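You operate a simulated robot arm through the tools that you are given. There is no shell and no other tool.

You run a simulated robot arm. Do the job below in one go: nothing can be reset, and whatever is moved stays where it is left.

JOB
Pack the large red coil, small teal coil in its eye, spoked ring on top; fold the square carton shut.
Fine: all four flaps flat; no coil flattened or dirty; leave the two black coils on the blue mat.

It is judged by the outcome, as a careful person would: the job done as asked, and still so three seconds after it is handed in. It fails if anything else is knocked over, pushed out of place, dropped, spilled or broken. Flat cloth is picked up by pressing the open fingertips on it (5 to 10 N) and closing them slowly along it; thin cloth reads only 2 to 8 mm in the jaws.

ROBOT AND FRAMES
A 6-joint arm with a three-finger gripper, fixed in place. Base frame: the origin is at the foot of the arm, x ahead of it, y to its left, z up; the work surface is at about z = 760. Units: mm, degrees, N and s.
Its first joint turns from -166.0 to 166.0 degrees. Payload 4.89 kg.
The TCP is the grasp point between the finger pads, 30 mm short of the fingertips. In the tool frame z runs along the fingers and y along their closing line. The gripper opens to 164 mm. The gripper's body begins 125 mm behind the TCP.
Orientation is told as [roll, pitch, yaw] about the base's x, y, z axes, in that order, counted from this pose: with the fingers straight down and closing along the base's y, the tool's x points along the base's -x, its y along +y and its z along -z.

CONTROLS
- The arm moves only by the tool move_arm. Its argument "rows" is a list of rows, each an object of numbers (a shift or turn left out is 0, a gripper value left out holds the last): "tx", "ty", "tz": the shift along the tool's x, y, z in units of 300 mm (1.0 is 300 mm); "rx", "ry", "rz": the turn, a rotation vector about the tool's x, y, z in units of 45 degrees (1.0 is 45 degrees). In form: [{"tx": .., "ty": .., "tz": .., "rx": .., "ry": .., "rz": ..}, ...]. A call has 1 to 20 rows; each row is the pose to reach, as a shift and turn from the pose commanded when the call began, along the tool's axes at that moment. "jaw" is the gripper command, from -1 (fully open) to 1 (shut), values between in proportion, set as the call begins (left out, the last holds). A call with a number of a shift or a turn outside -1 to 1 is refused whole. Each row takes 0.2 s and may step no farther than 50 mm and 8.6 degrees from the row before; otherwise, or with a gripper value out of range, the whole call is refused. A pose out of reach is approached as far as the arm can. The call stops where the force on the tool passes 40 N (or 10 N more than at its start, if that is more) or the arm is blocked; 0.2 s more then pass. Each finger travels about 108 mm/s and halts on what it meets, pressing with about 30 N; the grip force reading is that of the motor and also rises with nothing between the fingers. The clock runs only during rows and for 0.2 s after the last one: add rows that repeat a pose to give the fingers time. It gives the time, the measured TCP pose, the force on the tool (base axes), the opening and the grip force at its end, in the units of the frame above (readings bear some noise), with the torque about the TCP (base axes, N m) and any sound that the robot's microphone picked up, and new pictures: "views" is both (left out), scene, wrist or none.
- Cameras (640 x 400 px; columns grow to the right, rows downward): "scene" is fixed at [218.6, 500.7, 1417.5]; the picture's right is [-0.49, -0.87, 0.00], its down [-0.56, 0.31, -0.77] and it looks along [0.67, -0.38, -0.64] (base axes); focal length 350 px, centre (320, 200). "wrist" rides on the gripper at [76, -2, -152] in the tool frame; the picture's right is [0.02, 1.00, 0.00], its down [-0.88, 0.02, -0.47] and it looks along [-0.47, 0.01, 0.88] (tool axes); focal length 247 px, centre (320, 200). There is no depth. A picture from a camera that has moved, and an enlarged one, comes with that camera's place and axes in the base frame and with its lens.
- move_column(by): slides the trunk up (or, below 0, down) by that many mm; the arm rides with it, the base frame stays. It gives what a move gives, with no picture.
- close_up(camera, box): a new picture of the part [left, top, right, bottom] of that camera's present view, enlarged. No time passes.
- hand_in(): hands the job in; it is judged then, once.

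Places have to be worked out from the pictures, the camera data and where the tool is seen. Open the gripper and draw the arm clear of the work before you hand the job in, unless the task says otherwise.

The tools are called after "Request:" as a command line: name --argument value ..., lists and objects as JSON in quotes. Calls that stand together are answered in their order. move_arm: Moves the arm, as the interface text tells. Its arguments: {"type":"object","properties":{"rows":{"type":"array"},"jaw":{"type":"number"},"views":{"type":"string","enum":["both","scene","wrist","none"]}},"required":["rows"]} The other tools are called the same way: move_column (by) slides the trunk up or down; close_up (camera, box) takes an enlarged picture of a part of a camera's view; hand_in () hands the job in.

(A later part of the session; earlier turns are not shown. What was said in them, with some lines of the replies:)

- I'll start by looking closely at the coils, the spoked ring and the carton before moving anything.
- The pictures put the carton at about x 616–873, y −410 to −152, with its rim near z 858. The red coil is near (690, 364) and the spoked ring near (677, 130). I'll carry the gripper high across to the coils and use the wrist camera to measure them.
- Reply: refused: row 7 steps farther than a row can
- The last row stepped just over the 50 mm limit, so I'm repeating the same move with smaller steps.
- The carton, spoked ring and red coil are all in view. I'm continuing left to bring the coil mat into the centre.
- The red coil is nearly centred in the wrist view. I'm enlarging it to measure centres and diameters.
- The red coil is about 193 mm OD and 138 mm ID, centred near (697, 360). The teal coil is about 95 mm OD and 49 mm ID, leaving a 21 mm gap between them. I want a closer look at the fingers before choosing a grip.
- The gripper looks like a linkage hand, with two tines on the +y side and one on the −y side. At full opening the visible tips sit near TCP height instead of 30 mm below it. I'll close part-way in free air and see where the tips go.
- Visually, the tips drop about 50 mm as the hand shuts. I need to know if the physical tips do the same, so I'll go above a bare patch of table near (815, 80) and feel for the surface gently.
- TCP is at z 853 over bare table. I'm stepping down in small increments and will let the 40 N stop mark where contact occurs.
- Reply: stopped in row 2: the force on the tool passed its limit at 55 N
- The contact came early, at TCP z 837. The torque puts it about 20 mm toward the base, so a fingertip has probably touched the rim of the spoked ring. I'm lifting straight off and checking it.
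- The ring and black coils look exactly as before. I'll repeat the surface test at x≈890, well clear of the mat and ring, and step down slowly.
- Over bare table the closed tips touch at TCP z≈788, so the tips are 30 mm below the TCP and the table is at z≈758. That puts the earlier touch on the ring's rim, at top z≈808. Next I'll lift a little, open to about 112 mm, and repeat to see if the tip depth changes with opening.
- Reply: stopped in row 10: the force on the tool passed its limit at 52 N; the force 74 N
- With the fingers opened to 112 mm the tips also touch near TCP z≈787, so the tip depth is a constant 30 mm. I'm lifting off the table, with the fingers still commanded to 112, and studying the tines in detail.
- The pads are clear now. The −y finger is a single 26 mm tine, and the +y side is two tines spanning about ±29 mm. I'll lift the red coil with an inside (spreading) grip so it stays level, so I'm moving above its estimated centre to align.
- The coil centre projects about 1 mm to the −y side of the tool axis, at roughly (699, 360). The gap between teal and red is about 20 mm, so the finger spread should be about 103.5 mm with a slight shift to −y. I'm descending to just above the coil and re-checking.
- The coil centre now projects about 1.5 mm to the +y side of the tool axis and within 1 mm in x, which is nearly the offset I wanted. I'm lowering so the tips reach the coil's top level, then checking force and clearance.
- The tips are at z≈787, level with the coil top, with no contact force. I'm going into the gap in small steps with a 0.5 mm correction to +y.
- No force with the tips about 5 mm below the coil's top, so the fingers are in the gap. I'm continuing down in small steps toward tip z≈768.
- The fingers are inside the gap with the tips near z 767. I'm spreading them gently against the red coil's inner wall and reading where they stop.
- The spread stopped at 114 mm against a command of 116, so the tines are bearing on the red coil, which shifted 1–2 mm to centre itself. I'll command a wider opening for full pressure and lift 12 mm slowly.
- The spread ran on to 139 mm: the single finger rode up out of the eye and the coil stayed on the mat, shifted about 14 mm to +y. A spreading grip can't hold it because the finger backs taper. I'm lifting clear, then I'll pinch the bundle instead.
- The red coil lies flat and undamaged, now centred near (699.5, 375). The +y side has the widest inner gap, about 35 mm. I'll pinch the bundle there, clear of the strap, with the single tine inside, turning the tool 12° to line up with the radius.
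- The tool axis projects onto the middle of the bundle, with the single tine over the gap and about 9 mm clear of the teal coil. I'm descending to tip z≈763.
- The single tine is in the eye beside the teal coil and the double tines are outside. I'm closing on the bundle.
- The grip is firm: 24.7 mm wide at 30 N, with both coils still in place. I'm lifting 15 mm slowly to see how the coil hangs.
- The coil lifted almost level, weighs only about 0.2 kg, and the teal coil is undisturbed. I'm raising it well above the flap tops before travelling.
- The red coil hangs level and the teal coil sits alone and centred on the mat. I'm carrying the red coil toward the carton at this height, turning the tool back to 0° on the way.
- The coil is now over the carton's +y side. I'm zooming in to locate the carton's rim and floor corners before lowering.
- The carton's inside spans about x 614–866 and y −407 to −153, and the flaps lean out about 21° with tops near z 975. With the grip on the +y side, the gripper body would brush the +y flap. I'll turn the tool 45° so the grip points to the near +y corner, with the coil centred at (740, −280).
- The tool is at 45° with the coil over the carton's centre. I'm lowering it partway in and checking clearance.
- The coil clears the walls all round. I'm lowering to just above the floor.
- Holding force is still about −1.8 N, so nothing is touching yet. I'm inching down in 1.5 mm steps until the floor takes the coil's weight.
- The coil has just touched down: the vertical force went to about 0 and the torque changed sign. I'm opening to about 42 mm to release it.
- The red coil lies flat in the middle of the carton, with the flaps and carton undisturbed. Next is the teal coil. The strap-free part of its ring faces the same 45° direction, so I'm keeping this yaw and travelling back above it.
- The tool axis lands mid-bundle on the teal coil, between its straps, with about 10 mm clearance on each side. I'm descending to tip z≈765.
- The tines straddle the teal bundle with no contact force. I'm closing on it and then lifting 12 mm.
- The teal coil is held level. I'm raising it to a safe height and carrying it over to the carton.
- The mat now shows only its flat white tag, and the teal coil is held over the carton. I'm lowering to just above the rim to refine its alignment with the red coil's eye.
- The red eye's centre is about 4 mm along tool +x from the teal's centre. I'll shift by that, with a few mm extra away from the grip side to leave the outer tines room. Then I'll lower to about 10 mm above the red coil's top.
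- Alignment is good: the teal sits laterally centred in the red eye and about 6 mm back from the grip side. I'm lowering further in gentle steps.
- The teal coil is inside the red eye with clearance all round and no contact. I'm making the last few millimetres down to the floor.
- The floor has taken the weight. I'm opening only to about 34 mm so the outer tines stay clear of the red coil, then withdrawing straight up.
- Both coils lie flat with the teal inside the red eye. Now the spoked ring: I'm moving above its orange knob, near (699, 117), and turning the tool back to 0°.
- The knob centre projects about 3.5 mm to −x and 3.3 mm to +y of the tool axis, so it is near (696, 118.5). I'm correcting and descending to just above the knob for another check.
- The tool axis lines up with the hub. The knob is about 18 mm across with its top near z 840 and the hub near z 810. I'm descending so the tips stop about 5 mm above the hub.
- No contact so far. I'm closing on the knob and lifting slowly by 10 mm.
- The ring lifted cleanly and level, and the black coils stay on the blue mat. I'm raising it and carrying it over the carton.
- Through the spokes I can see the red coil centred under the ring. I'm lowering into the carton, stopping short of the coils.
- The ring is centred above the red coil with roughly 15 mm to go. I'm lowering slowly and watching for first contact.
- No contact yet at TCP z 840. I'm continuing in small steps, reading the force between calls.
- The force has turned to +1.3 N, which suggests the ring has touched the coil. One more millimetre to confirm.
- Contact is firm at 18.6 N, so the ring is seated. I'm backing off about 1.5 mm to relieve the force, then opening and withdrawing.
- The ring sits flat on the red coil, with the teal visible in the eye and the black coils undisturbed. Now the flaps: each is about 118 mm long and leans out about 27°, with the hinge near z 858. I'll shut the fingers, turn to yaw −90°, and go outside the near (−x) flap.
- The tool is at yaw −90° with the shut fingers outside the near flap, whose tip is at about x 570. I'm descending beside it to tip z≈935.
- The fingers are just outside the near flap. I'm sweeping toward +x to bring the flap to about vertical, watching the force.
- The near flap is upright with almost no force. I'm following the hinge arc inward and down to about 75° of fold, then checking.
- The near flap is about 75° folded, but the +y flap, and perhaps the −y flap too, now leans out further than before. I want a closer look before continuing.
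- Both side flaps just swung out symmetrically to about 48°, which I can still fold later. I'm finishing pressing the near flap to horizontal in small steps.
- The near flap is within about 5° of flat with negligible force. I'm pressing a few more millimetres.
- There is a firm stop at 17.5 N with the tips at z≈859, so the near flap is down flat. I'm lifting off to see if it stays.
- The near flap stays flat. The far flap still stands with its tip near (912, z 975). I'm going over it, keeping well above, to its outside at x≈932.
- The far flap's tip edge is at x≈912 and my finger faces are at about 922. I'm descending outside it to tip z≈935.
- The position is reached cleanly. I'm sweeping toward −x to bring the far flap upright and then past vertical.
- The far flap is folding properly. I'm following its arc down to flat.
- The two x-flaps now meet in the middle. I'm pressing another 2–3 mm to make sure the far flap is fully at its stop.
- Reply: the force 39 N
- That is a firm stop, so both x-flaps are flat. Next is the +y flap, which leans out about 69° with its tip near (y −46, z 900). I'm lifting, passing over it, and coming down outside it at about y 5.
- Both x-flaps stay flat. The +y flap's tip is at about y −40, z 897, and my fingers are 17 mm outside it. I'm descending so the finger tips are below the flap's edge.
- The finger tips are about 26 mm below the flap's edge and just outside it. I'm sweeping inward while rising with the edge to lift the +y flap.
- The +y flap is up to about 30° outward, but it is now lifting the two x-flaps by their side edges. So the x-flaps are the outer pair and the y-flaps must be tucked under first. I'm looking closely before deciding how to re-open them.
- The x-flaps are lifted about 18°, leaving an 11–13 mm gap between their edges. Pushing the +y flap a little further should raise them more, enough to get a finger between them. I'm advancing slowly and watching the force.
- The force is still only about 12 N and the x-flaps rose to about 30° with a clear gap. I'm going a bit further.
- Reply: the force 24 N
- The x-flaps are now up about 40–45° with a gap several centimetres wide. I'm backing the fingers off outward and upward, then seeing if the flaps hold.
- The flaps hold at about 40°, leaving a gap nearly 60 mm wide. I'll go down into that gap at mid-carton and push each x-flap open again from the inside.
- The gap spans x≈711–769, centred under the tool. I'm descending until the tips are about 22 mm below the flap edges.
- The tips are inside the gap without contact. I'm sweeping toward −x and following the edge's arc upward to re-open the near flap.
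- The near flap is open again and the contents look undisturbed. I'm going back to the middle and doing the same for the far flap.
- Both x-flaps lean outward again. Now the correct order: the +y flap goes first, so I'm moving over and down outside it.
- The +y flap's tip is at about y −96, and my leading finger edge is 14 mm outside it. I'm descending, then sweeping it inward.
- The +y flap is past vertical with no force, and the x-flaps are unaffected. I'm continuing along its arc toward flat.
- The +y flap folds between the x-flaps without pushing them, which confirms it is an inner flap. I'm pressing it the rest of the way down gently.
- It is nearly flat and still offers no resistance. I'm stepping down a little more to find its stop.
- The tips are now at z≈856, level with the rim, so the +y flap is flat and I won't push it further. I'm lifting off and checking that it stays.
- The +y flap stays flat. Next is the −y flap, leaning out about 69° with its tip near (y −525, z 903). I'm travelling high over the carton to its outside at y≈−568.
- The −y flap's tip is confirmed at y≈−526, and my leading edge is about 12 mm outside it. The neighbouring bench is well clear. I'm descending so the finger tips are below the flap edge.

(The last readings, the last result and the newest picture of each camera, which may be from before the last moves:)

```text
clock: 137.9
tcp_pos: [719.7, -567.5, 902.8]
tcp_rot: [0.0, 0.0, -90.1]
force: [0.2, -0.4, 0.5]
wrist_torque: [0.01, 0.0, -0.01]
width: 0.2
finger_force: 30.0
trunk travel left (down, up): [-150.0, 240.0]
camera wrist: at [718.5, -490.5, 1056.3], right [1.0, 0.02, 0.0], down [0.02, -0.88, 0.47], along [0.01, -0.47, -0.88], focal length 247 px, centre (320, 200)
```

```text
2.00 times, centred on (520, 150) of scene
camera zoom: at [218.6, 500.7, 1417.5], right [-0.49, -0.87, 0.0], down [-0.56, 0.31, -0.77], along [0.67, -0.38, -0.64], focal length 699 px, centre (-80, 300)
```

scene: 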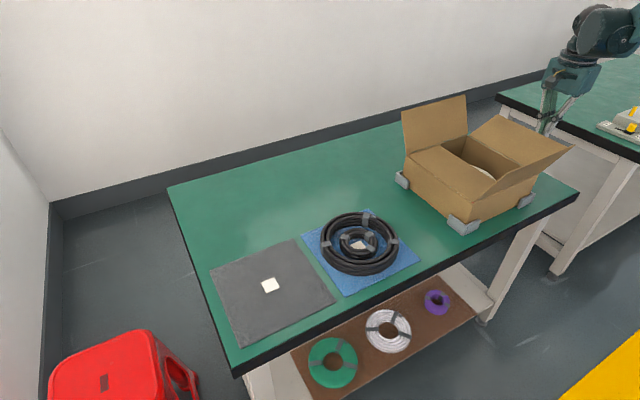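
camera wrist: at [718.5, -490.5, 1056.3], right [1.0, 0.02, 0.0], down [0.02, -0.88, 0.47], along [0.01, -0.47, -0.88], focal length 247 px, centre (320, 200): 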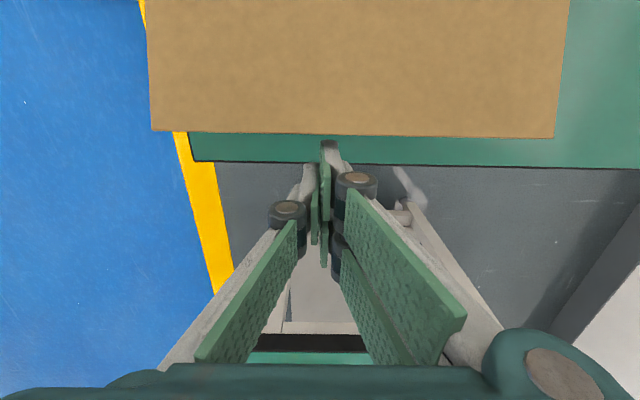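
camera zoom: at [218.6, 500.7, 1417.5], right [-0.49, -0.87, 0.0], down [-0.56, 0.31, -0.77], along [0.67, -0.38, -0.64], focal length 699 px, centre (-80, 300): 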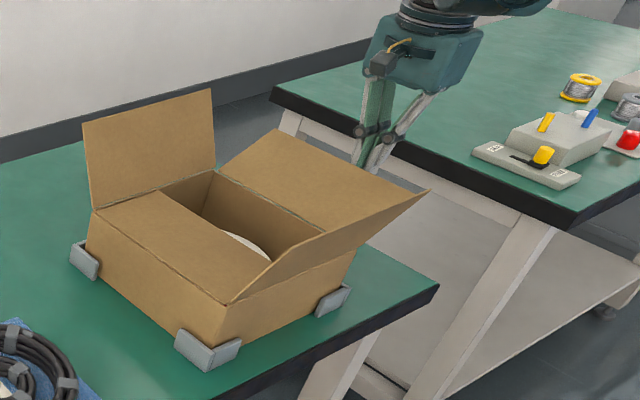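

The flap's edge is at z≈900, with my finger tips below and outside it. I'm sweeping inward while rising with the edge.

Request:
move_arm --rows '[{"tx": 0.025, "tz": -0.005}, {"tx": 0.046, "tz": -0.017}, {"tx": 0.07, "tz": -0.067}, {"tx": 0.095, "tz": -0.117}, {"tx": 0.126, "tz": -0.153}, {"tx": 0.158, "tz": -0.187}, {"tx": 0.193, "tz": -0.213}, {"tx": 0.228, "tz": -0.237}, {"tx": 0.268, "tz": -0.248}, {"tx": 0.308, "tz": -0.257}]' --views "both"

Request:
close_up --camera "scene" --box '[400, 50, 640, 250]'

```text
clock: 140.1
tcp_pos: [718.5, -475.3, 981.8]
tcp_rot: [0.0, 0.0, -90.0]
force: [0.9, -0.3, 0.2]
wrist_torque: [0.07, -0.04, -0.02]
width: 0.0
finger_force: 30.0
trunk travel left (down, up): [-150.0, 240.0]
camera wrist: at [717.8, -398.6, 1134.4], right [1.0, 0.02, 0.0], down [0.02, -0.88, 0.47], along [0.01, -0.47, -0.88], focal length 247 px, centre (320, 200)
```

scene: 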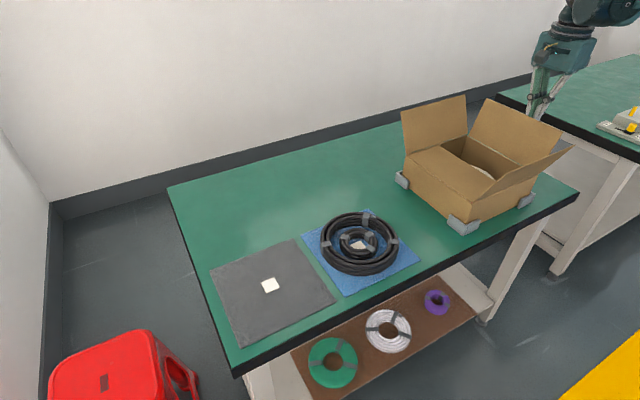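
wrist: 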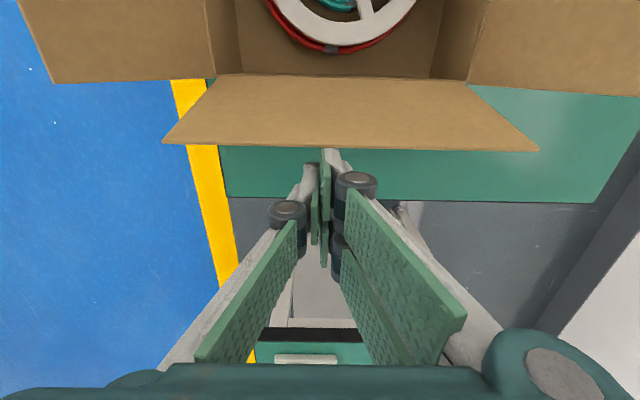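

```text
2.00 times, centred on (520, 150) of scene
camera zoom: at [218.6, 500.7, 1417.5], right [-0.49, -0.87, 0.0], down [-0.56, 0.31, -0.77], along [0.67, -0.38, -0.64], focal length 699 px, centre (-80, 300)
```

zoom: 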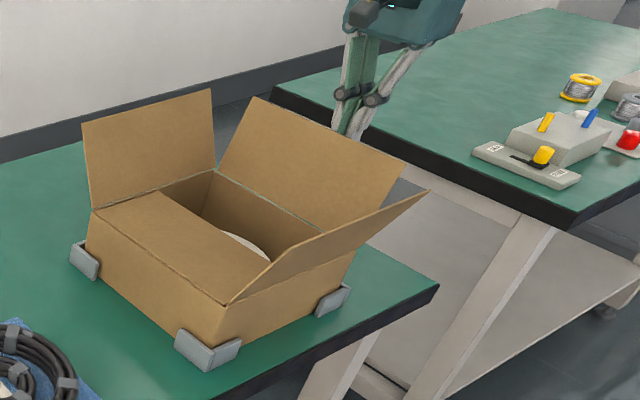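

The −y flap is rising with no resistance. I'm continuing over the top and down its arc.

Request:
move_arm --rows '[{"tx": 0.042, "tz": -0.002}, {"tx": 0.0843, "tz": -0.002}, {"tx": 0.1277, "tz": 0.019}, {"tx": 0.163, "tz": 0.038}, {"tx": 0.1977, "tz": 0.055}, {"tx": 0.23, "tz": 0.067}, {"tx": 0.262, "tz": 0.0817}, {"tx": 0.291, "tz": 0.102}, {"tx": 0.3177, "tz": 0.124}, {"tx": 0.34, "tz": 0.15}, {"tx": 0.3597, "tz": 0.1793}, {"tx": 0.375, "tz": 0.211}, {"tx": 0.3863, "tz": 0.2437}]' --views "both"

Request:
close_up --camera "scene" --box '[375, 50, 585, 250]'

```text
clock: 142.9
tcp_pos: [720.0, -358.6, 907.9]
tcp_rot: [0.1, 0.0, -90.1]
force: [0.0, 0.6, 0.1]
wrist_torque: [0.0, -0.02, 0.0]
width: 0.0
finger_force: 30.0
trunk travel left (down, up): [-150.0, 240.0]
camera wrist: at [718.1, -282.0, 1061.0], right [1.0, 0.02, 0.0], down [0.02, -0.88, 0.47], along [0.01, -0.47, -0.88], focal length 247 px, centre (320, 200)
```

scene: 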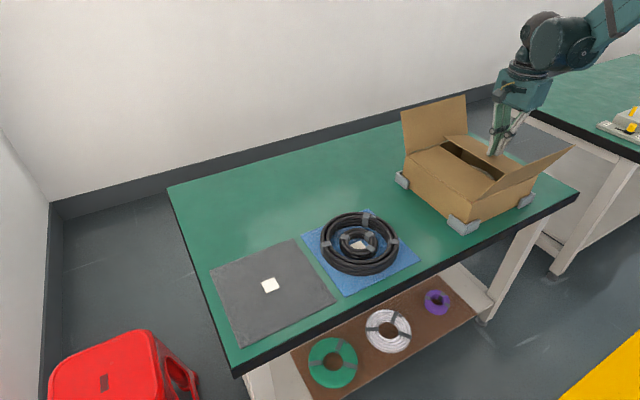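
wrist: 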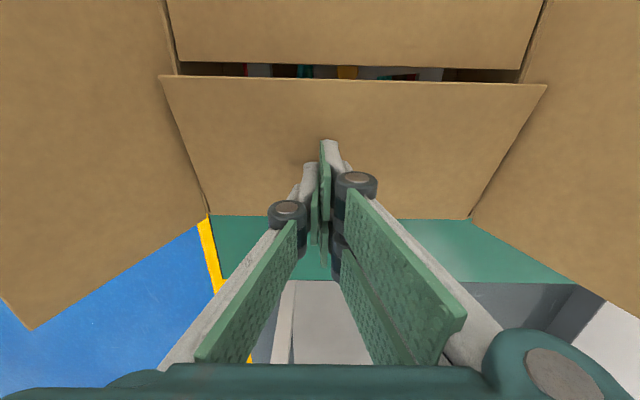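

```text
2.00 times, centred on (480, 150) of scene
camera zoom: at [218.6, 500.7, 1417.5], right [-0.49, -0.87, 0.0], down [-0.56, 0.31, -0.77], along [0.67, -0.38, -0.64], focal length 699 px, centre (0, 300)
```

zoom: 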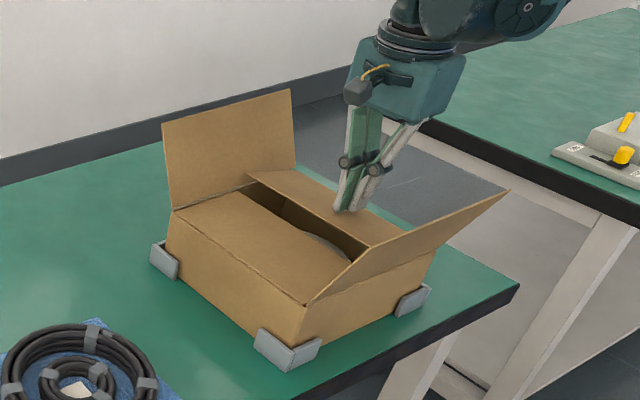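

The −y flap is nearly down. I'm pressing it to the same rim level as the +y flap.

Request:
move_arm --rows '[{"tx": 0.006, "tz": 0.02}, {"tx": 0.008, "tz": 0.04}, {"tx": 0.008, "tz": 0.055}, {"tx": 0.008, "tz": 0.065}]' --views "none"

Request:
move_arm --rows '[{"tz": 0.005}, {"tz": 0.01}, {"tz": 0.01}]' --views "both"

Request:
close_up --camera "scene" --box '[375, 50, 585, 250]'

```text
clock: 143.9
tcp_pos: [719.3, -356.5, 887.7]
tcp_rot: [-0.1, 0.0, -90.2]
force: [0.5, 0.1, 0.4]
wrist_torque: [-0.05, -0.01, -0.03]
width: 0.0
finger_force: 29.8
trunk travel left (down, up): [-150.0, 240.0]
```

```text
clock: 144.7
tcp_pos: [717.9, -357.5, 885.2]
tcp_rot: [0.0, 0.0, -90.1]
force: [-0.7, 0.2, 0.1]
wrist_torque: [0.02, 0.01, 0.0]
width: 0.0
finger_force: 30.2
trunk travel left (down, up): [-150.0, 240.0]
camera wrist: at [718.3, -280.3, 1038.4], right [1.0, 0.02, 0.0], down [0.02, -0.88, 0.47], along [0.01, -0.47, -0.88], focal length 247 px, centre (320, 200)
```

scene: 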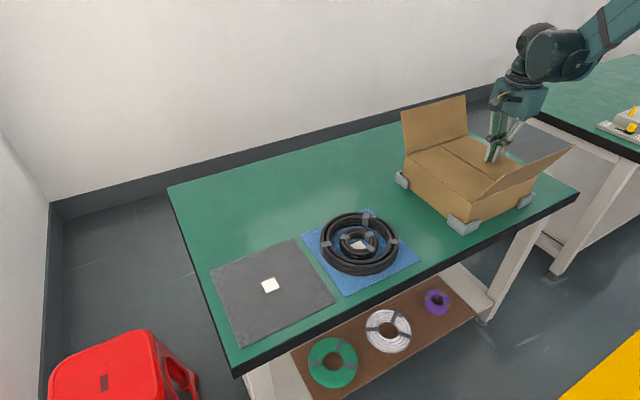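
wrist: 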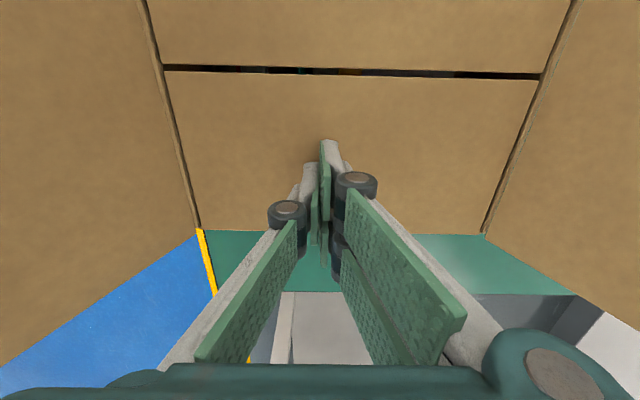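

```text
2.00 times, centred on (480, 150) of scene
camera zoom: at [218.6, 500.7, 1417.5], right [-0.49, -0.87, 0.0], down [-0.56, 0.31, -0.77], along [0.67, -0.38, -0.64], focal length 699 px, centre (0, 300)
```

zoom: 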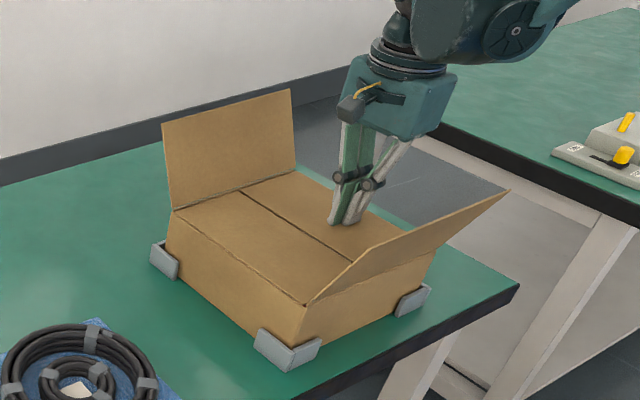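

Both inner flaps are flat and level. Now the outer pair: I'm lifting and moving outside the near flap.

Request:
move_arm --rows '[{"tz": -0.05}, {"tz": -0.15}, {"tz": -0.3}, {"tz": -0.45}, {"tz": -0.583}]' --views "none"

Request:
move_arm --rows '[{"tx": 0.04, "ty": -0.1}, {"tx": 0.09, "ty": -0.23}, {"tx": 0.14, "ty": -0.36}, {"tx": 0.19, "ty": -0.5}, {"tx": 0.23, "ty": -0.6}, {"tx": 0.247, "ty": -0.643}]' --views "both"

Request:
close_up --camera "wrist" --box '[240, 0, 640, 280]'

Request:
close_up --camera "scene" --box '[375, 50, 585, 250]'

```text
clock: 145.9
tcp_pos: [720.7, -357.5, 1058.9]
tcp_rot: [0.0, 0.0, -90.1]
force: [1.2, -0.3, -1.0]
wrist_torque: [0.08, 0.16, 0.0]
width: 0.3
finger_force: 29.7
trunk travel left (down, up): [-150.0, 240.0]
```

```text
clock: 147.3
tcp_pos: [525.2, -282.9, 1058.8]
tcp_rot: [0.0, 0.0, -90.0]
force: [0.6, -0.5, -0.1]
wrist_torque: [0.06, 0.03, 0.01]
width: 0.0
finger_force: 30.0
trunk travel left (down, up): [-150.0, 240.0]
camera wrist: at [525.1, -205.9, 1213.3], right [1.0, 0.02, 0.0], down [0.02, -0.88, 0.47], along [0.01, -0.47, -0.88], focal length 247 px, centre (320, 200)
```

scene: 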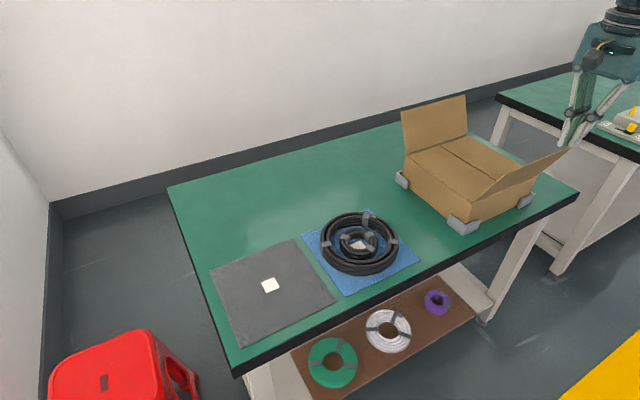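
wrist: 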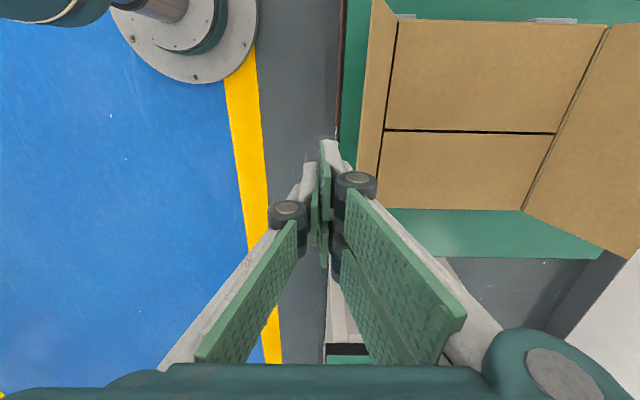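

```text
1.43 times, centred on (440, 140) of wrist
camera zoom: at [525.1, -205.9, 1213.3], right [1.0, 0.02, 0.0], down [0.02, -0.88, 0.47], along [0.01, -0.47, -0.88], focal length 353 px, centre (149, 286)
```

zoom: 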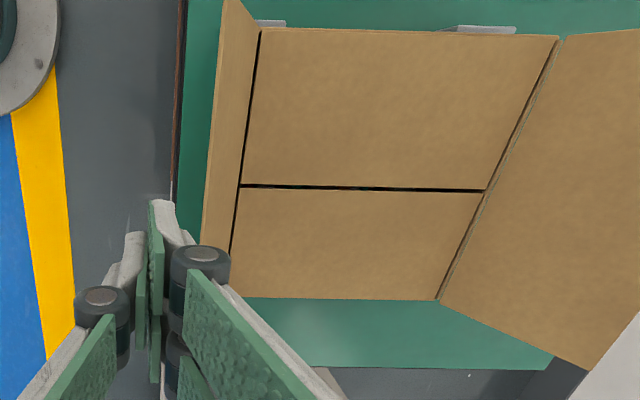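

```text
2.00 times, centred on (480, 150) of scene
camera zoom: at [218.6, 500.7, 1417.5], right [-0.49, -0.87, 0.0], down [-0.56, 0.31, -0.77], along [0.67, -0.38, -0.64], focal length 699 px, centre (0, 300)
```

zoom: 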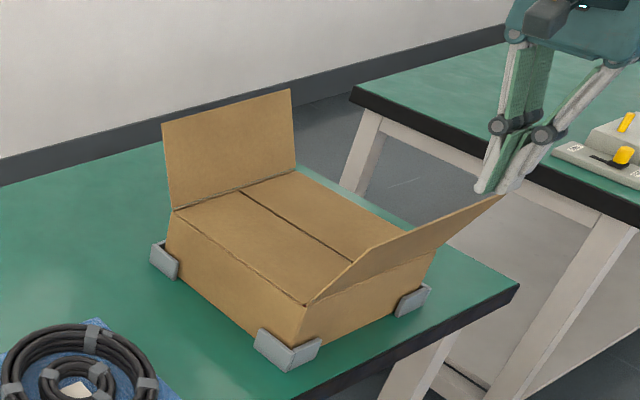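

Both inner flaps look flat and even. I'm descending outside the near flap and sweeping it upright as before.

Request:
move_arm --rows '[{"tz": 0.12}, {"tz": 0.24}, {"tz": 0.3127}, {"ty": 0.05, "tz": 0.3127}, {"ty": 0.1, "tz": 0.3127}, {"ty": 0.14, "tz": 0.3127}, {"ty": 0.18, "tz": 0.3127}, {"ty": 0.22, "tz": 0.3127}, {"ty": 0.253, "tz": 0.3127}]' --views "none"

Request:
move_arm --rows '[{"ty": 0.04, "tz": 0.0}, {"ty": 0.08, "tz": 0.0}, {"ty": 0.113, "tz": 0.011}, {"ty": 0.1443, "tz": 0.0247}, {"ty": 0.173, "tz": 0.044}, {"ty": 0.1997, "tz": 0.067}, {"ty": 0.222, "tz": 0.093}, {"ty": 0.242, "tz": 0.1223}, {"ty": 0.257, "tz": 0.154}, {"ty": 0.2687, "tz": 0.1867}]' --views "both"

Request:
close_up --camera "scene" --box '[375, 50, 585, 250]'

```text
clock: 149.3
tcp_pos: [603.2, -282.4, 967.5]
tcp_rot: [0.0, 0.1, -90.0]
force: [-0.9, -0.2, 0.2]
wrist_torque: [-0.01, -0.02, 0.02]
width: 0.3
finger_force: 30.0
trunk travel left (down, up): [-150.0, 240.0]
```

```text
clock: 151.5
tcp_pos: [683.1, -283.3, 911.0]
tcp_rot: [0.1, 0.0, -90.1]
force: [-0.9, 0.1, -0.1]
wrist_torque: [-0.02, -0.07, 0.02]
width: 0.0
finger_force: 29.5
trunk travel left (down, up): [-150.0, 240.0]
camera wrist: at [682.1, -205.6, 1063.5], right [1.0, 0.02, 0.0], down [0.02, -0.88, 0.47], along [0.01, -0.47, -0.88], focal length 247 px, centre (320, 200)
```

scene: 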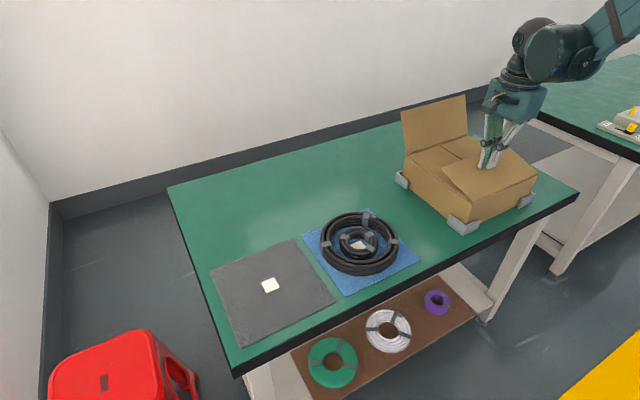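
wrist: 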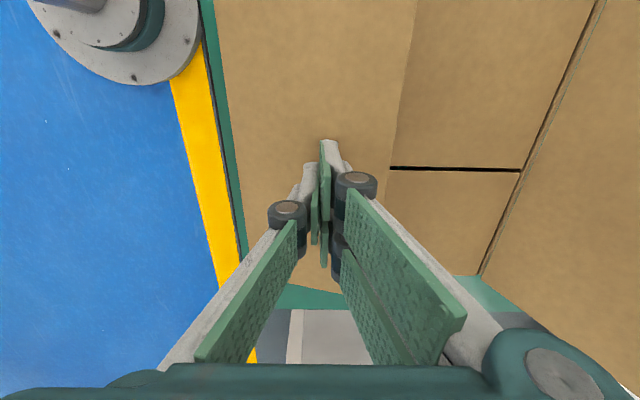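

```text
2.00 times, centred on (480, 150) of scene
camera zoom: at [218.6, 500.7, 1417.5], right [-0.49, -0.87, 0.0], down [-0.56, 0.31, -0.77], along [0.67, -0.38, -0.64], focal length 699 px, centre (0, 300)
```

zoom: 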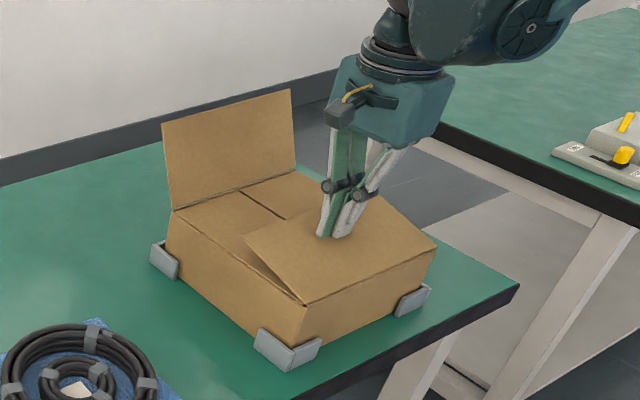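

The near flap is coming down over the inner flaps. I'm pressing slowly to its stop.

Request:
move_arm --rows '[{"ty": 0.003, "tz": 0.02}, {"ty": 0.005, "tz": 0.04}, {"ty": 0.006, "tz": 0.055}, {"ty": 0.006, "tz": 0.065}, {"ty": 0.006, "tz": 0.072}]' --views "none"

Request:
move_arm --rows '[{"tz": 0.003}, {"tz": 0.006}]' --views "scene"

Request:
close_up --camera "scene" --box '[375, 50, 585, 250]'

```text
clock: 152.7
tcp_pos: [685.6, -283.4, 888.8]
tcp_rot: [0.0, 0.0, -90.1]
force: [1.0, 0.6, 1.2]
wrist_torque: [0.04, -0.05, -0.02]
width: 6.0
finger_force: 30.1
trunk travel left (down, up): [-150.0, 240.0]
```

```text
clock: 153.3
tcp_pos: [685.0, -282.4, 889.4]
tcp_rot: [0.2, 0.0, -90.1]
force: [7.3, -3.5, 32.0]
wrist_torque: [0.0, -0.21, 0.0]
width: 6.0
finger_force: 30.1
trunk travel left (down, up): [-150.0, 240.0]
```

scene: 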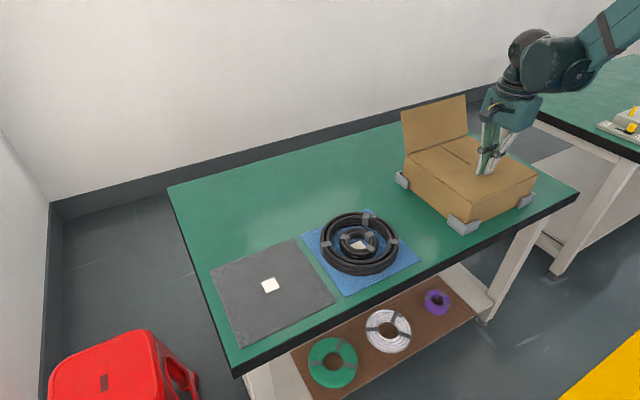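

```text
2.00 times, centred on (480, 150) of scene
camera zoom: at [218.6, 500.7, 1417.5], right [-0.49, -0.87, 0.0], down [-0.56, 0.31, -0.77], along [0.67, -0.38, -0.64], focal length 699 px, centre (0, 300)
```

zoom: 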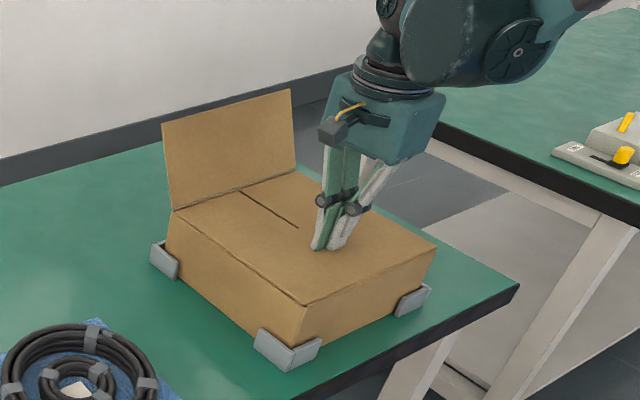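

The near flap is flat with a firm stop. I'm lifting and going around outside the far flap, as before.

Request:
move_arm --rows '[{"tz": -0.04}, {"tz": -0.14}, {"tz": -0.28}, {"tz": -0.42}, {"tz": -0.57}]' --views "scene"

Request:
move_arm --rows '[{"tx": 0.03, "ty": 0.1}, {"tx": 0.07, "ty": 0.25}, {"tx": 0.11, "ty": 0.4}, {"tx": 0.15, "ty": 0.55}, {"tx": 0.19, "ty": 0.7}, {"tx": 0.22, "ty": 0.8}, {"tx": 0.227, "ty": 0.837}]' --views "both"

Request:
close_up --camera "scene" --box '[375, 50, 585, 250]'

Request:
close_up --camera "wrist" --box '[60, 30, 420, 320]'

```text
clock: 154.5
tcp_pos: [685.4, -283.6, 1058.2]
tcp_rot: [0.0, -0.1, -90.1]
force: [1.3, -0.2, -1.0]
wrist_torque: [0.08, 0.17, -0.03]
width: 0.0
finger_force: 30.6
trunk travel left (down, up): [-150.0, 240.0]
```

scene: 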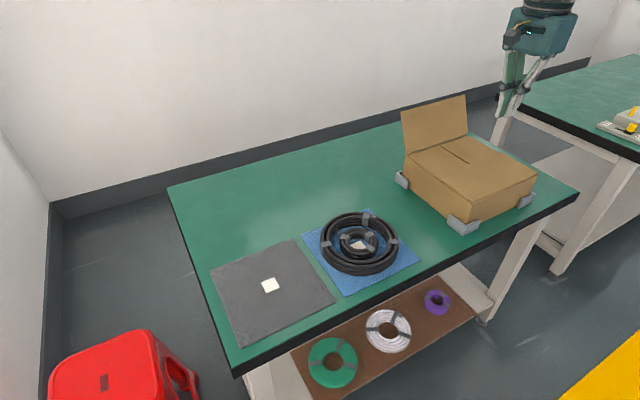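

```text
clock: 156.1
tcp_pos: [936.3, -212.9, 1058.3]
tcp_rot: [-0.1, -0.1, -90.0]
force: [0.3, -0.8, -0.2]
wrist_torque: [0.0, 0.0, -0.02]
width: 0.1
finger_force: 30.0
trunk travel left (down, up): [-150.0, 240.0]
camera wrist: at [935.1, -136.9, 1211.4], right [1.0, 0.02, 0.0], down [0.02, -0.88, 0.47], along [0.01, -0.47, -0.88], focal length 247 px, centre (320, 200)
```

scene: 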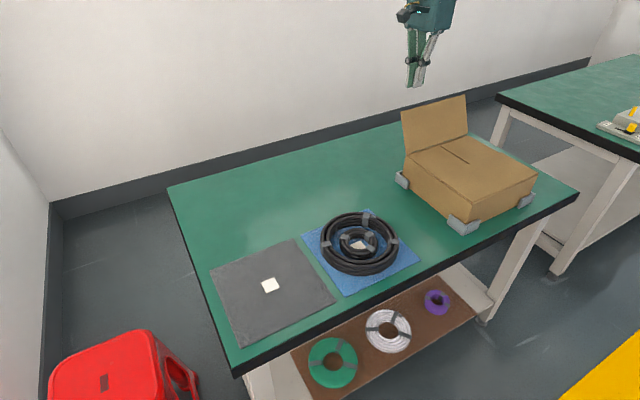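
wrist: 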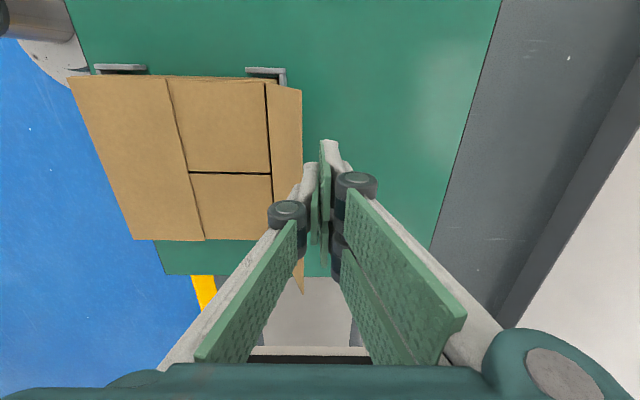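

```text
2.00 times, centred on (480, 150) of scene
camera zoom: at [218.6, 500.7, 1417.5], right [-0.49, -0.87, 0.0], down [-0.56, 0.31, -0.77], along [0.67, -0.38, -0.64], focal length 699 px, centre (0, 300)
```

zoom: 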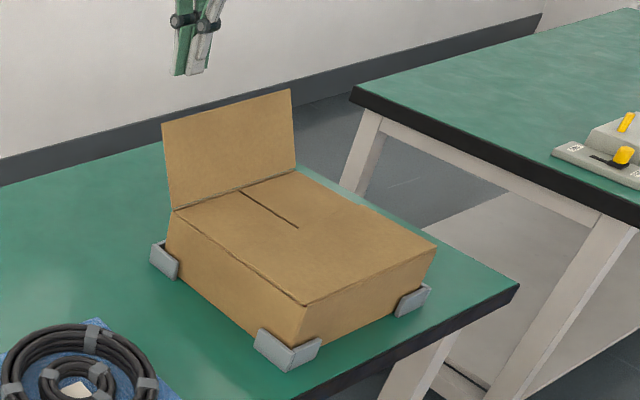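

```text
1.38 times, centred on (240, 175) of wrist
camera zoom: at [935.1, -136.9, 1211.4], right [1.0, 0.02, 0.0], down [0.02, -0.88, 0.47], along [0.01, -0.47, -0.88], focal length 341 px, centre (430, 234)
```

zoom: 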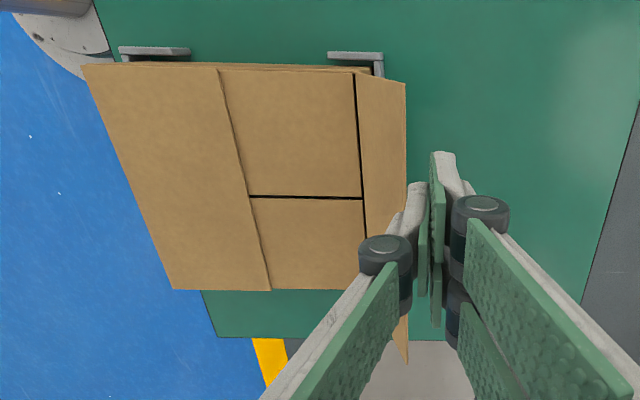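

The far flap's tip is at x≈919. I'll give it a few millimetres more clearance, descend outside it, and sweep it over.

Request:
move_arm --rows '[{"ty": 0.02, "tz": 0.0}, {"ty": 0.02, "tz": 0.12}, {"ty": 0.02, "tz": 0.24}, {"ty": 0.02, "tz": 0.311}]' --views "wrist"

Request:
move_arm --rows '[{"ty": -0.04}, {"ty": -0.09}, {"ty": -0.13}, {"ty": -0.17}, {"ty": -0.21}, {"ty": -0.25}, {"ty": -0.288}, {"ty": -0.32, "tz": 0.012}, {"ty": -0.352, "tz": 0.027}]' --views "both"

Request:
close_up --camera "scene" --box '[375, 50, 585, 250]'

```text
clock: 157.1
tcp_pos: [941.9, -214.0, 964.2]
tcp_rot: [0.0, 0.0, -90.1]
force: [0.1, 0.2, 1.0]
wrist_torque: [-0.01, -0.09, 0.01]
width: 0.1
finger_force: 29.6
trunk travel left (down, up): [-150.0, 240.0]
camera wrist: at [940.5, -138.0, 1117.8], right [1.0, 0.02, 0.0], down [0.02, -0.88, 0.47], along [0.01, -0.47, -0.88], focal length 247 px, centre (320, 200)
```

wrist: 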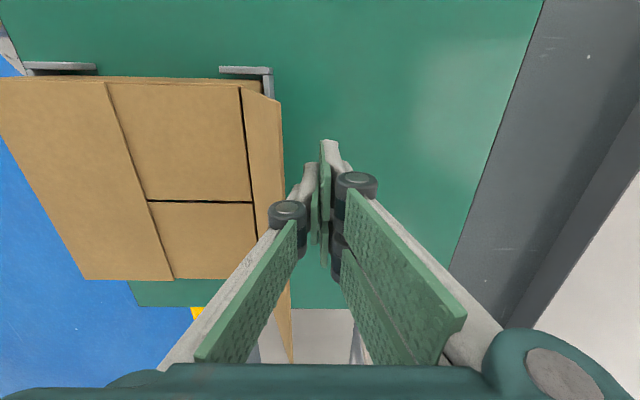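

```text
clock: 159.1
tcp_pos: [836.9, -215.1, 957.1]
tcp_rot: [0.0, 0.0, -89.9]
force: [0.3, 0.7, 0.3]
wrist_torque: [0.01, 0.01, -0.01]
width: 0.0
finger_force: 30.3
trunk travel left (down, up): [-150.0, 240.0]
camera wrist: at [835.4, -138.1, 1109.8], right [1.0, 0.02, 0.0], down [0.02, -0.88, 0.47], along [0.01, -0.47, -0.88], focal length 247 px, centre (320, 200)
```

scene: 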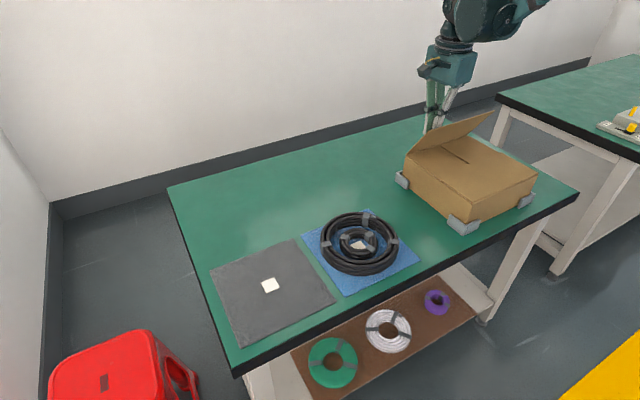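
wrist: 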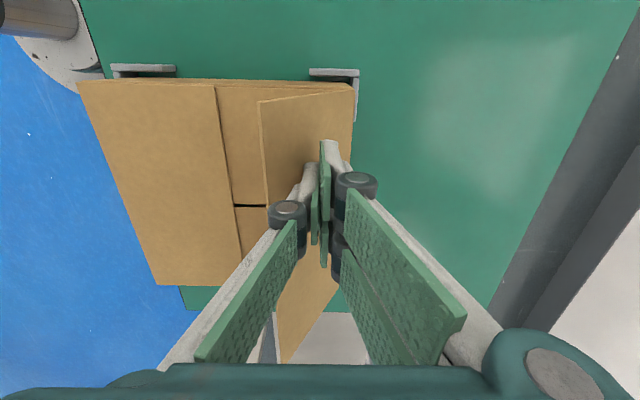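

```text
2.00 times, centred on (480, 150) of scene
camera zoom: at [218.6, 500.7, 1417.5], right [-0.49, -0.87, 0.0], down [-0.56, 0.31, -0.77], along [0.67, -0.38, -0.64], focal length 699 px, centre (0, 300)
```

zoom: 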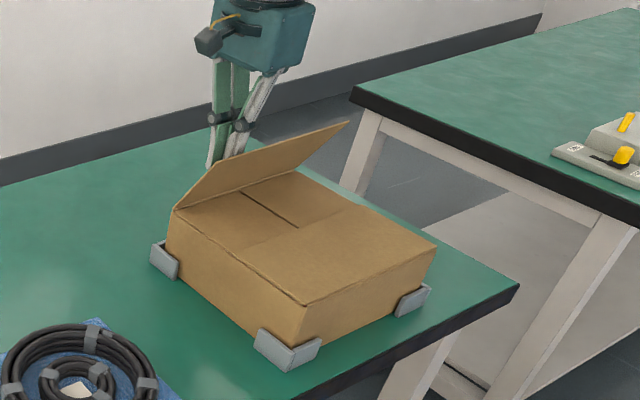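

The last flap is folding well. I'm following its arc down to flat in slow steps.

Request:
move_arm --rows '[{"ty": -0.03, "tz": 0.019}, {"ty": -0.057, "tz": 0.042}, {"ty": -0.08, "tz": 0.068}, {"ty": -0.1, "tz": 0.097}, {"ty": -0.115, "tz": 0.128}, {"ty": -0.1267, "tz": 0.161}, {"ty": -0.132, "tz": 0.184}, {"ty": -0.135, "tz": 0.202}, {"ty": -0.136, "tz": 0.215}, {"ty": -0.136, "tz": 0.223}]' --views "both"

Request:
close_up --camera "scene" --box '[375, 50, 585, 250]'

```text
clock: 161.3
tcp_pos: [794.5, -213.3, 889.0]
tcp_rot: [0.0, 0.1, -90.1]
force: [0.0, 0.5, 0.3]
wrist_torque: [0.0, 0.04, 0.01]
width: 0.1
finger_force: 30.2
trunk travel left (down, up): [-150.0, 240.0]
camera wrist: at [794.3, -138.0, 1042.9], right [1.0, 0.02, 0.0], down [0.02, -0.88, 0.47], along [0.01, -0.47, -0.88], focal length 247 px, centre (320, 200)
```

scene: 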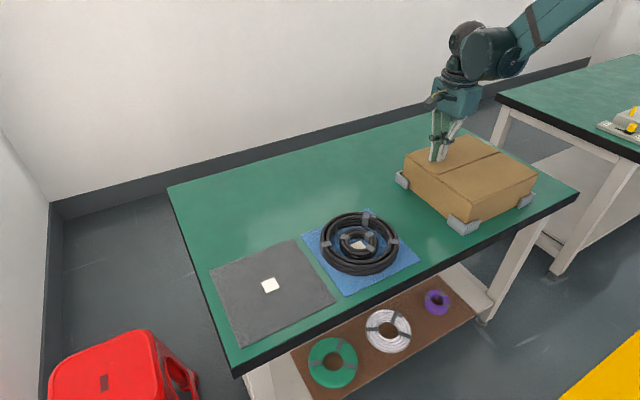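
wrist: 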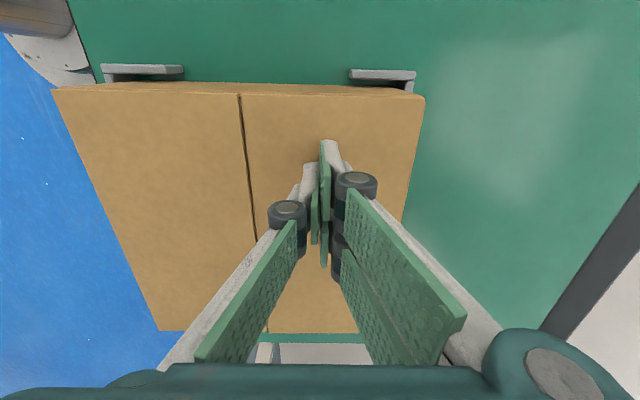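

```text
2.00 times, centred on (480, 150) of scene
camera zoom: at [218.6, 500.7, 1417.5], right [-0.49, -0.87, 0.0], down [-0.56, 0.31, -0.77], along [0.67, -0.38, -0.64], focal length 699 px, centre (0, 300)
```

zoom: 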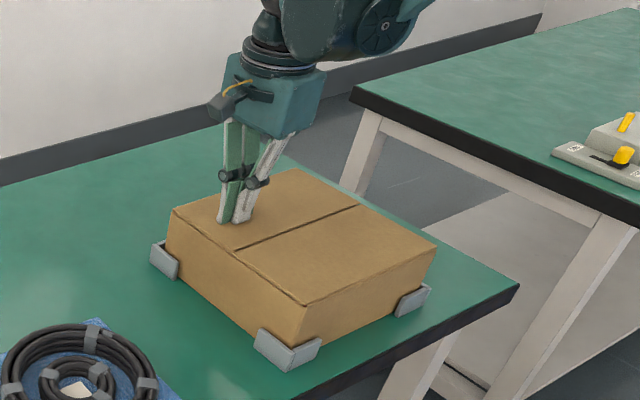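

The far flap looks flush with the near one. I'm pressing 2 mm more to confirm it is at its stop.

Request:
move_arm --rows '[{"tz": 0.004}, {"tz": 0.007}]' --views "none"

Request:
move_arm --rows '[{"tz": -0.03}, {"tz": -0.1}, {"tz": -0.22}, {"tz": -0.36}, {"tz": -0.5}, {"tz": -0.64}]' --views "both"

Request:
close_up --camera "scene" --box '[390, 100, 550, 230]'

```text
clock: 161.9
tcp_pos: [795.9, -214.9, 887.3]
tcp_rot: [0.0, -0.1, -90.1]
force: [0.5, -2.7, 11.3]
wrist_torque: [-0.07, -0.02, -0.02]
width: 5.9
finger_force: 29.9
trunk travel left (down, up): [-150.0, 240.0]
```

```text
clock: 163.3
tcp_pos: [795.5, -215.8, 1081.0]
tcp_rot: [0.0, 0.1, -90.1]
force: [0.5, -0.8, -0.4]
wrist_torque: [0.04, 0.18, 0.04]
width: 0.0
finger_force: 29.8
trunk travel left (down, up): [-150.0, 240.0]
camera wrist: at [795.0, -138.6, 1232.7], right [1.0, 0.02, 0.0], down [0.02, -0.88, 0.47], along [0.01, -0.47, -0.88], focal length 247 px, centre (320, 200)
```

scene: 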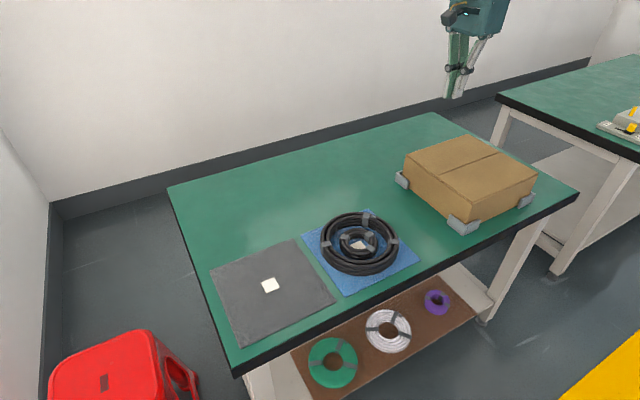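
wrist: 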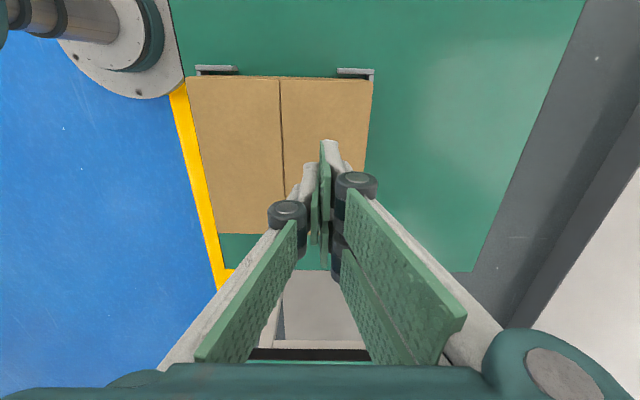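

```text
3.08 times, centred on (470, 165) of scene
camera zoom: at [218.6, 500.7, 1417.5], right [-0.49, -0.87, 0.0], down [-0.56, 0.31, -0.77], along [0.67, -0.38, -0.64], focal length 1076 px, centre (-142, 308)
```

zoom: 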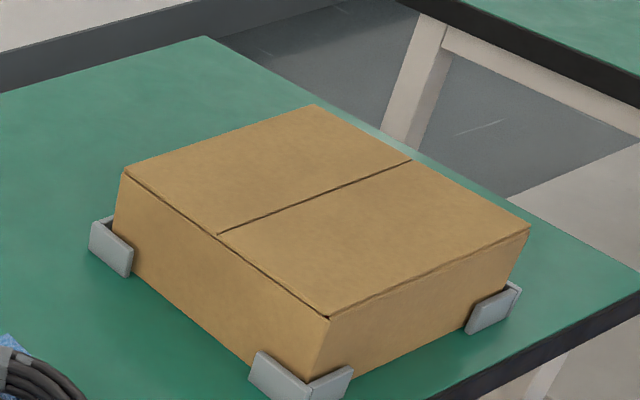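

All four flaps lie flat and flush, the carton sits in its corner blocks, and the black coils are still on the blue mat. I'm opening the gripper and drawing the arm clear.

Request:
move_arm --rows '[{"tx": 0.05, "ty": -0.06, "tz": -0.08}, {"tx": 0.14, "ty": -0.17, "tz": -0.1}, {"tx": 0.23, "ty": -0.28, "tz": -0.1}, {"tx": 0.32, "ty": -0.39, "tz": -0.1}, {"tx": 0.41, "ty": -0.5, "tz": -0.1}, {"tx": 0.49, "ty": -0.6, "tz": -0.1}, {"tx": 0.533, "ty": -0.667, "tz": -0.1}, {"tx": 0.533, "ty": -0.667, "tz": -0.1}]' --jaw -0.5 --views "both"

Request:
close_up --camera "scene" --box '[380, 90, 560, 240]'

Request:
close_up --camera "scene" --box '[200, 190, 430, 350]'

```text
clock: 165.1
tcp_pos: [596.1, -54.9, 1109.7]
tcp_rot: [0.1, 0.0, -90.1]
force: [-0.7, 1.5, -0.3]
wrist_torque: [-0.02, -0.06, -0.03]
width: 123.2
finger_force: 0.0
trunk travel left (down, up): [-150.0, 240.0]
camera wrist: at [593.8, 22.2, 1262.7], right [1.0, 0.02, 0.0], down [0.02, -0.88, 0.47], along [0.01, -0.47, -0.88], focal length 247 px, centre (320, 200)
```

scene: 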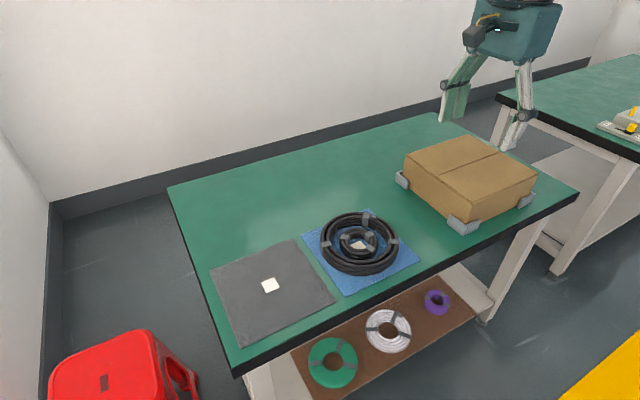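
wrist: 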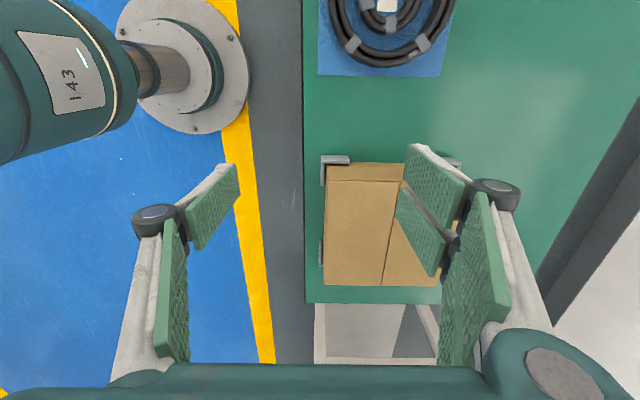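

```text
2.67 times, centred on (470, 165) of scene
camera zoom: at [218.6, 500.7, 1417.5], right [-0.49, -0.87, 0.0], down [-0.56, 0.31, -0.77], along [0.67, -0.38, -0.64], focal length 932 px, centre (-80, 293)
```

zoom: 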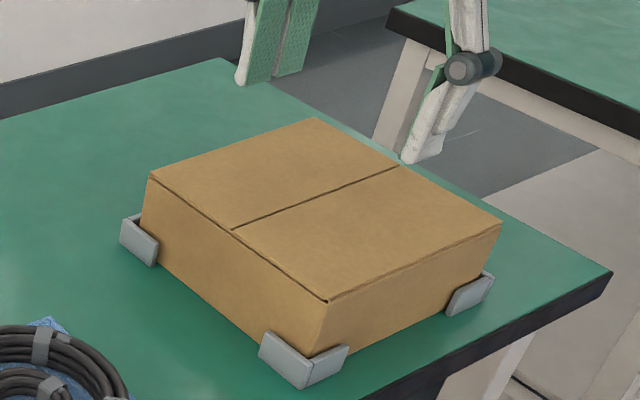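

```text
2.50 times, centred on (315, 270) of scene
camera zoom: at [218.6, 500.7, 1417.5], right [-0.49, -0.87, 0.0], down [-0.56, 0.31, -0.77], along [0.67, -0.38, -0.64], focal length 874 px, centre (332, 25)
```

zoom: 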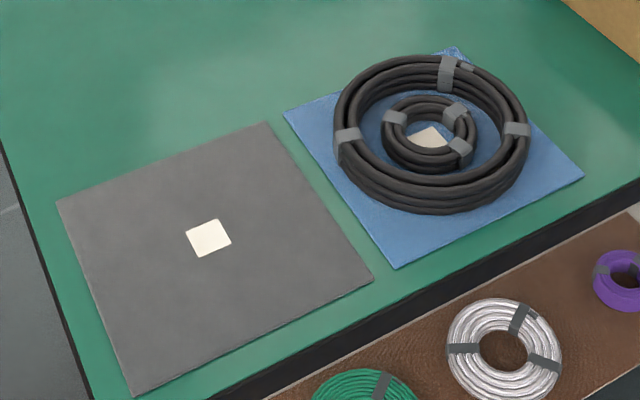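

The carton is shut with all four flaps flat and hasn't moved in its corner blocks. Both black coils are still on the blue mat, nothing else has moved, and the gripper is open and clear. Handing in.

Request:
hand_in

```text
The job is handed in.
```

The carton is packed and shut, and the job is handed in. I don't have the judge's verdict.

- **Contents:** The red coil is flat on the carton floor, the teal coil sits in its eye, and the spoked ring rests on top with its knob up. I saw all three in place before closing the flaps.
- **Flaps:** All four flaps are flat. The carton is still in its corner blocks.
- **Left alone:** Both black coils are still on the blue mat. Nothing else on the table or the shelf moved.

A few things happened along the way:

- **Ring touched early:** While finding the finger depth I pressed on the rim of the spoked ring, about 55 N before the arm stopped. The ring and the black coils under it looked unchanged afterwards.
- **First grip on the red coil failed:** Spreading the fingers inside it slid the coil about 14 mm on its mat without lifting it. I then pinched one side of the bundle, and it lifted level.
- **Ring set down firmly:** It pressed on the coils at about 19 N for a moment before I backed off, and nothing looked flattened.
- **Flaps closed in the wrong order at first:** I folded the near and far flaps before the side flaps, which have to go underneath. I reopened them and closed all four in the right order; the contents did not shift.
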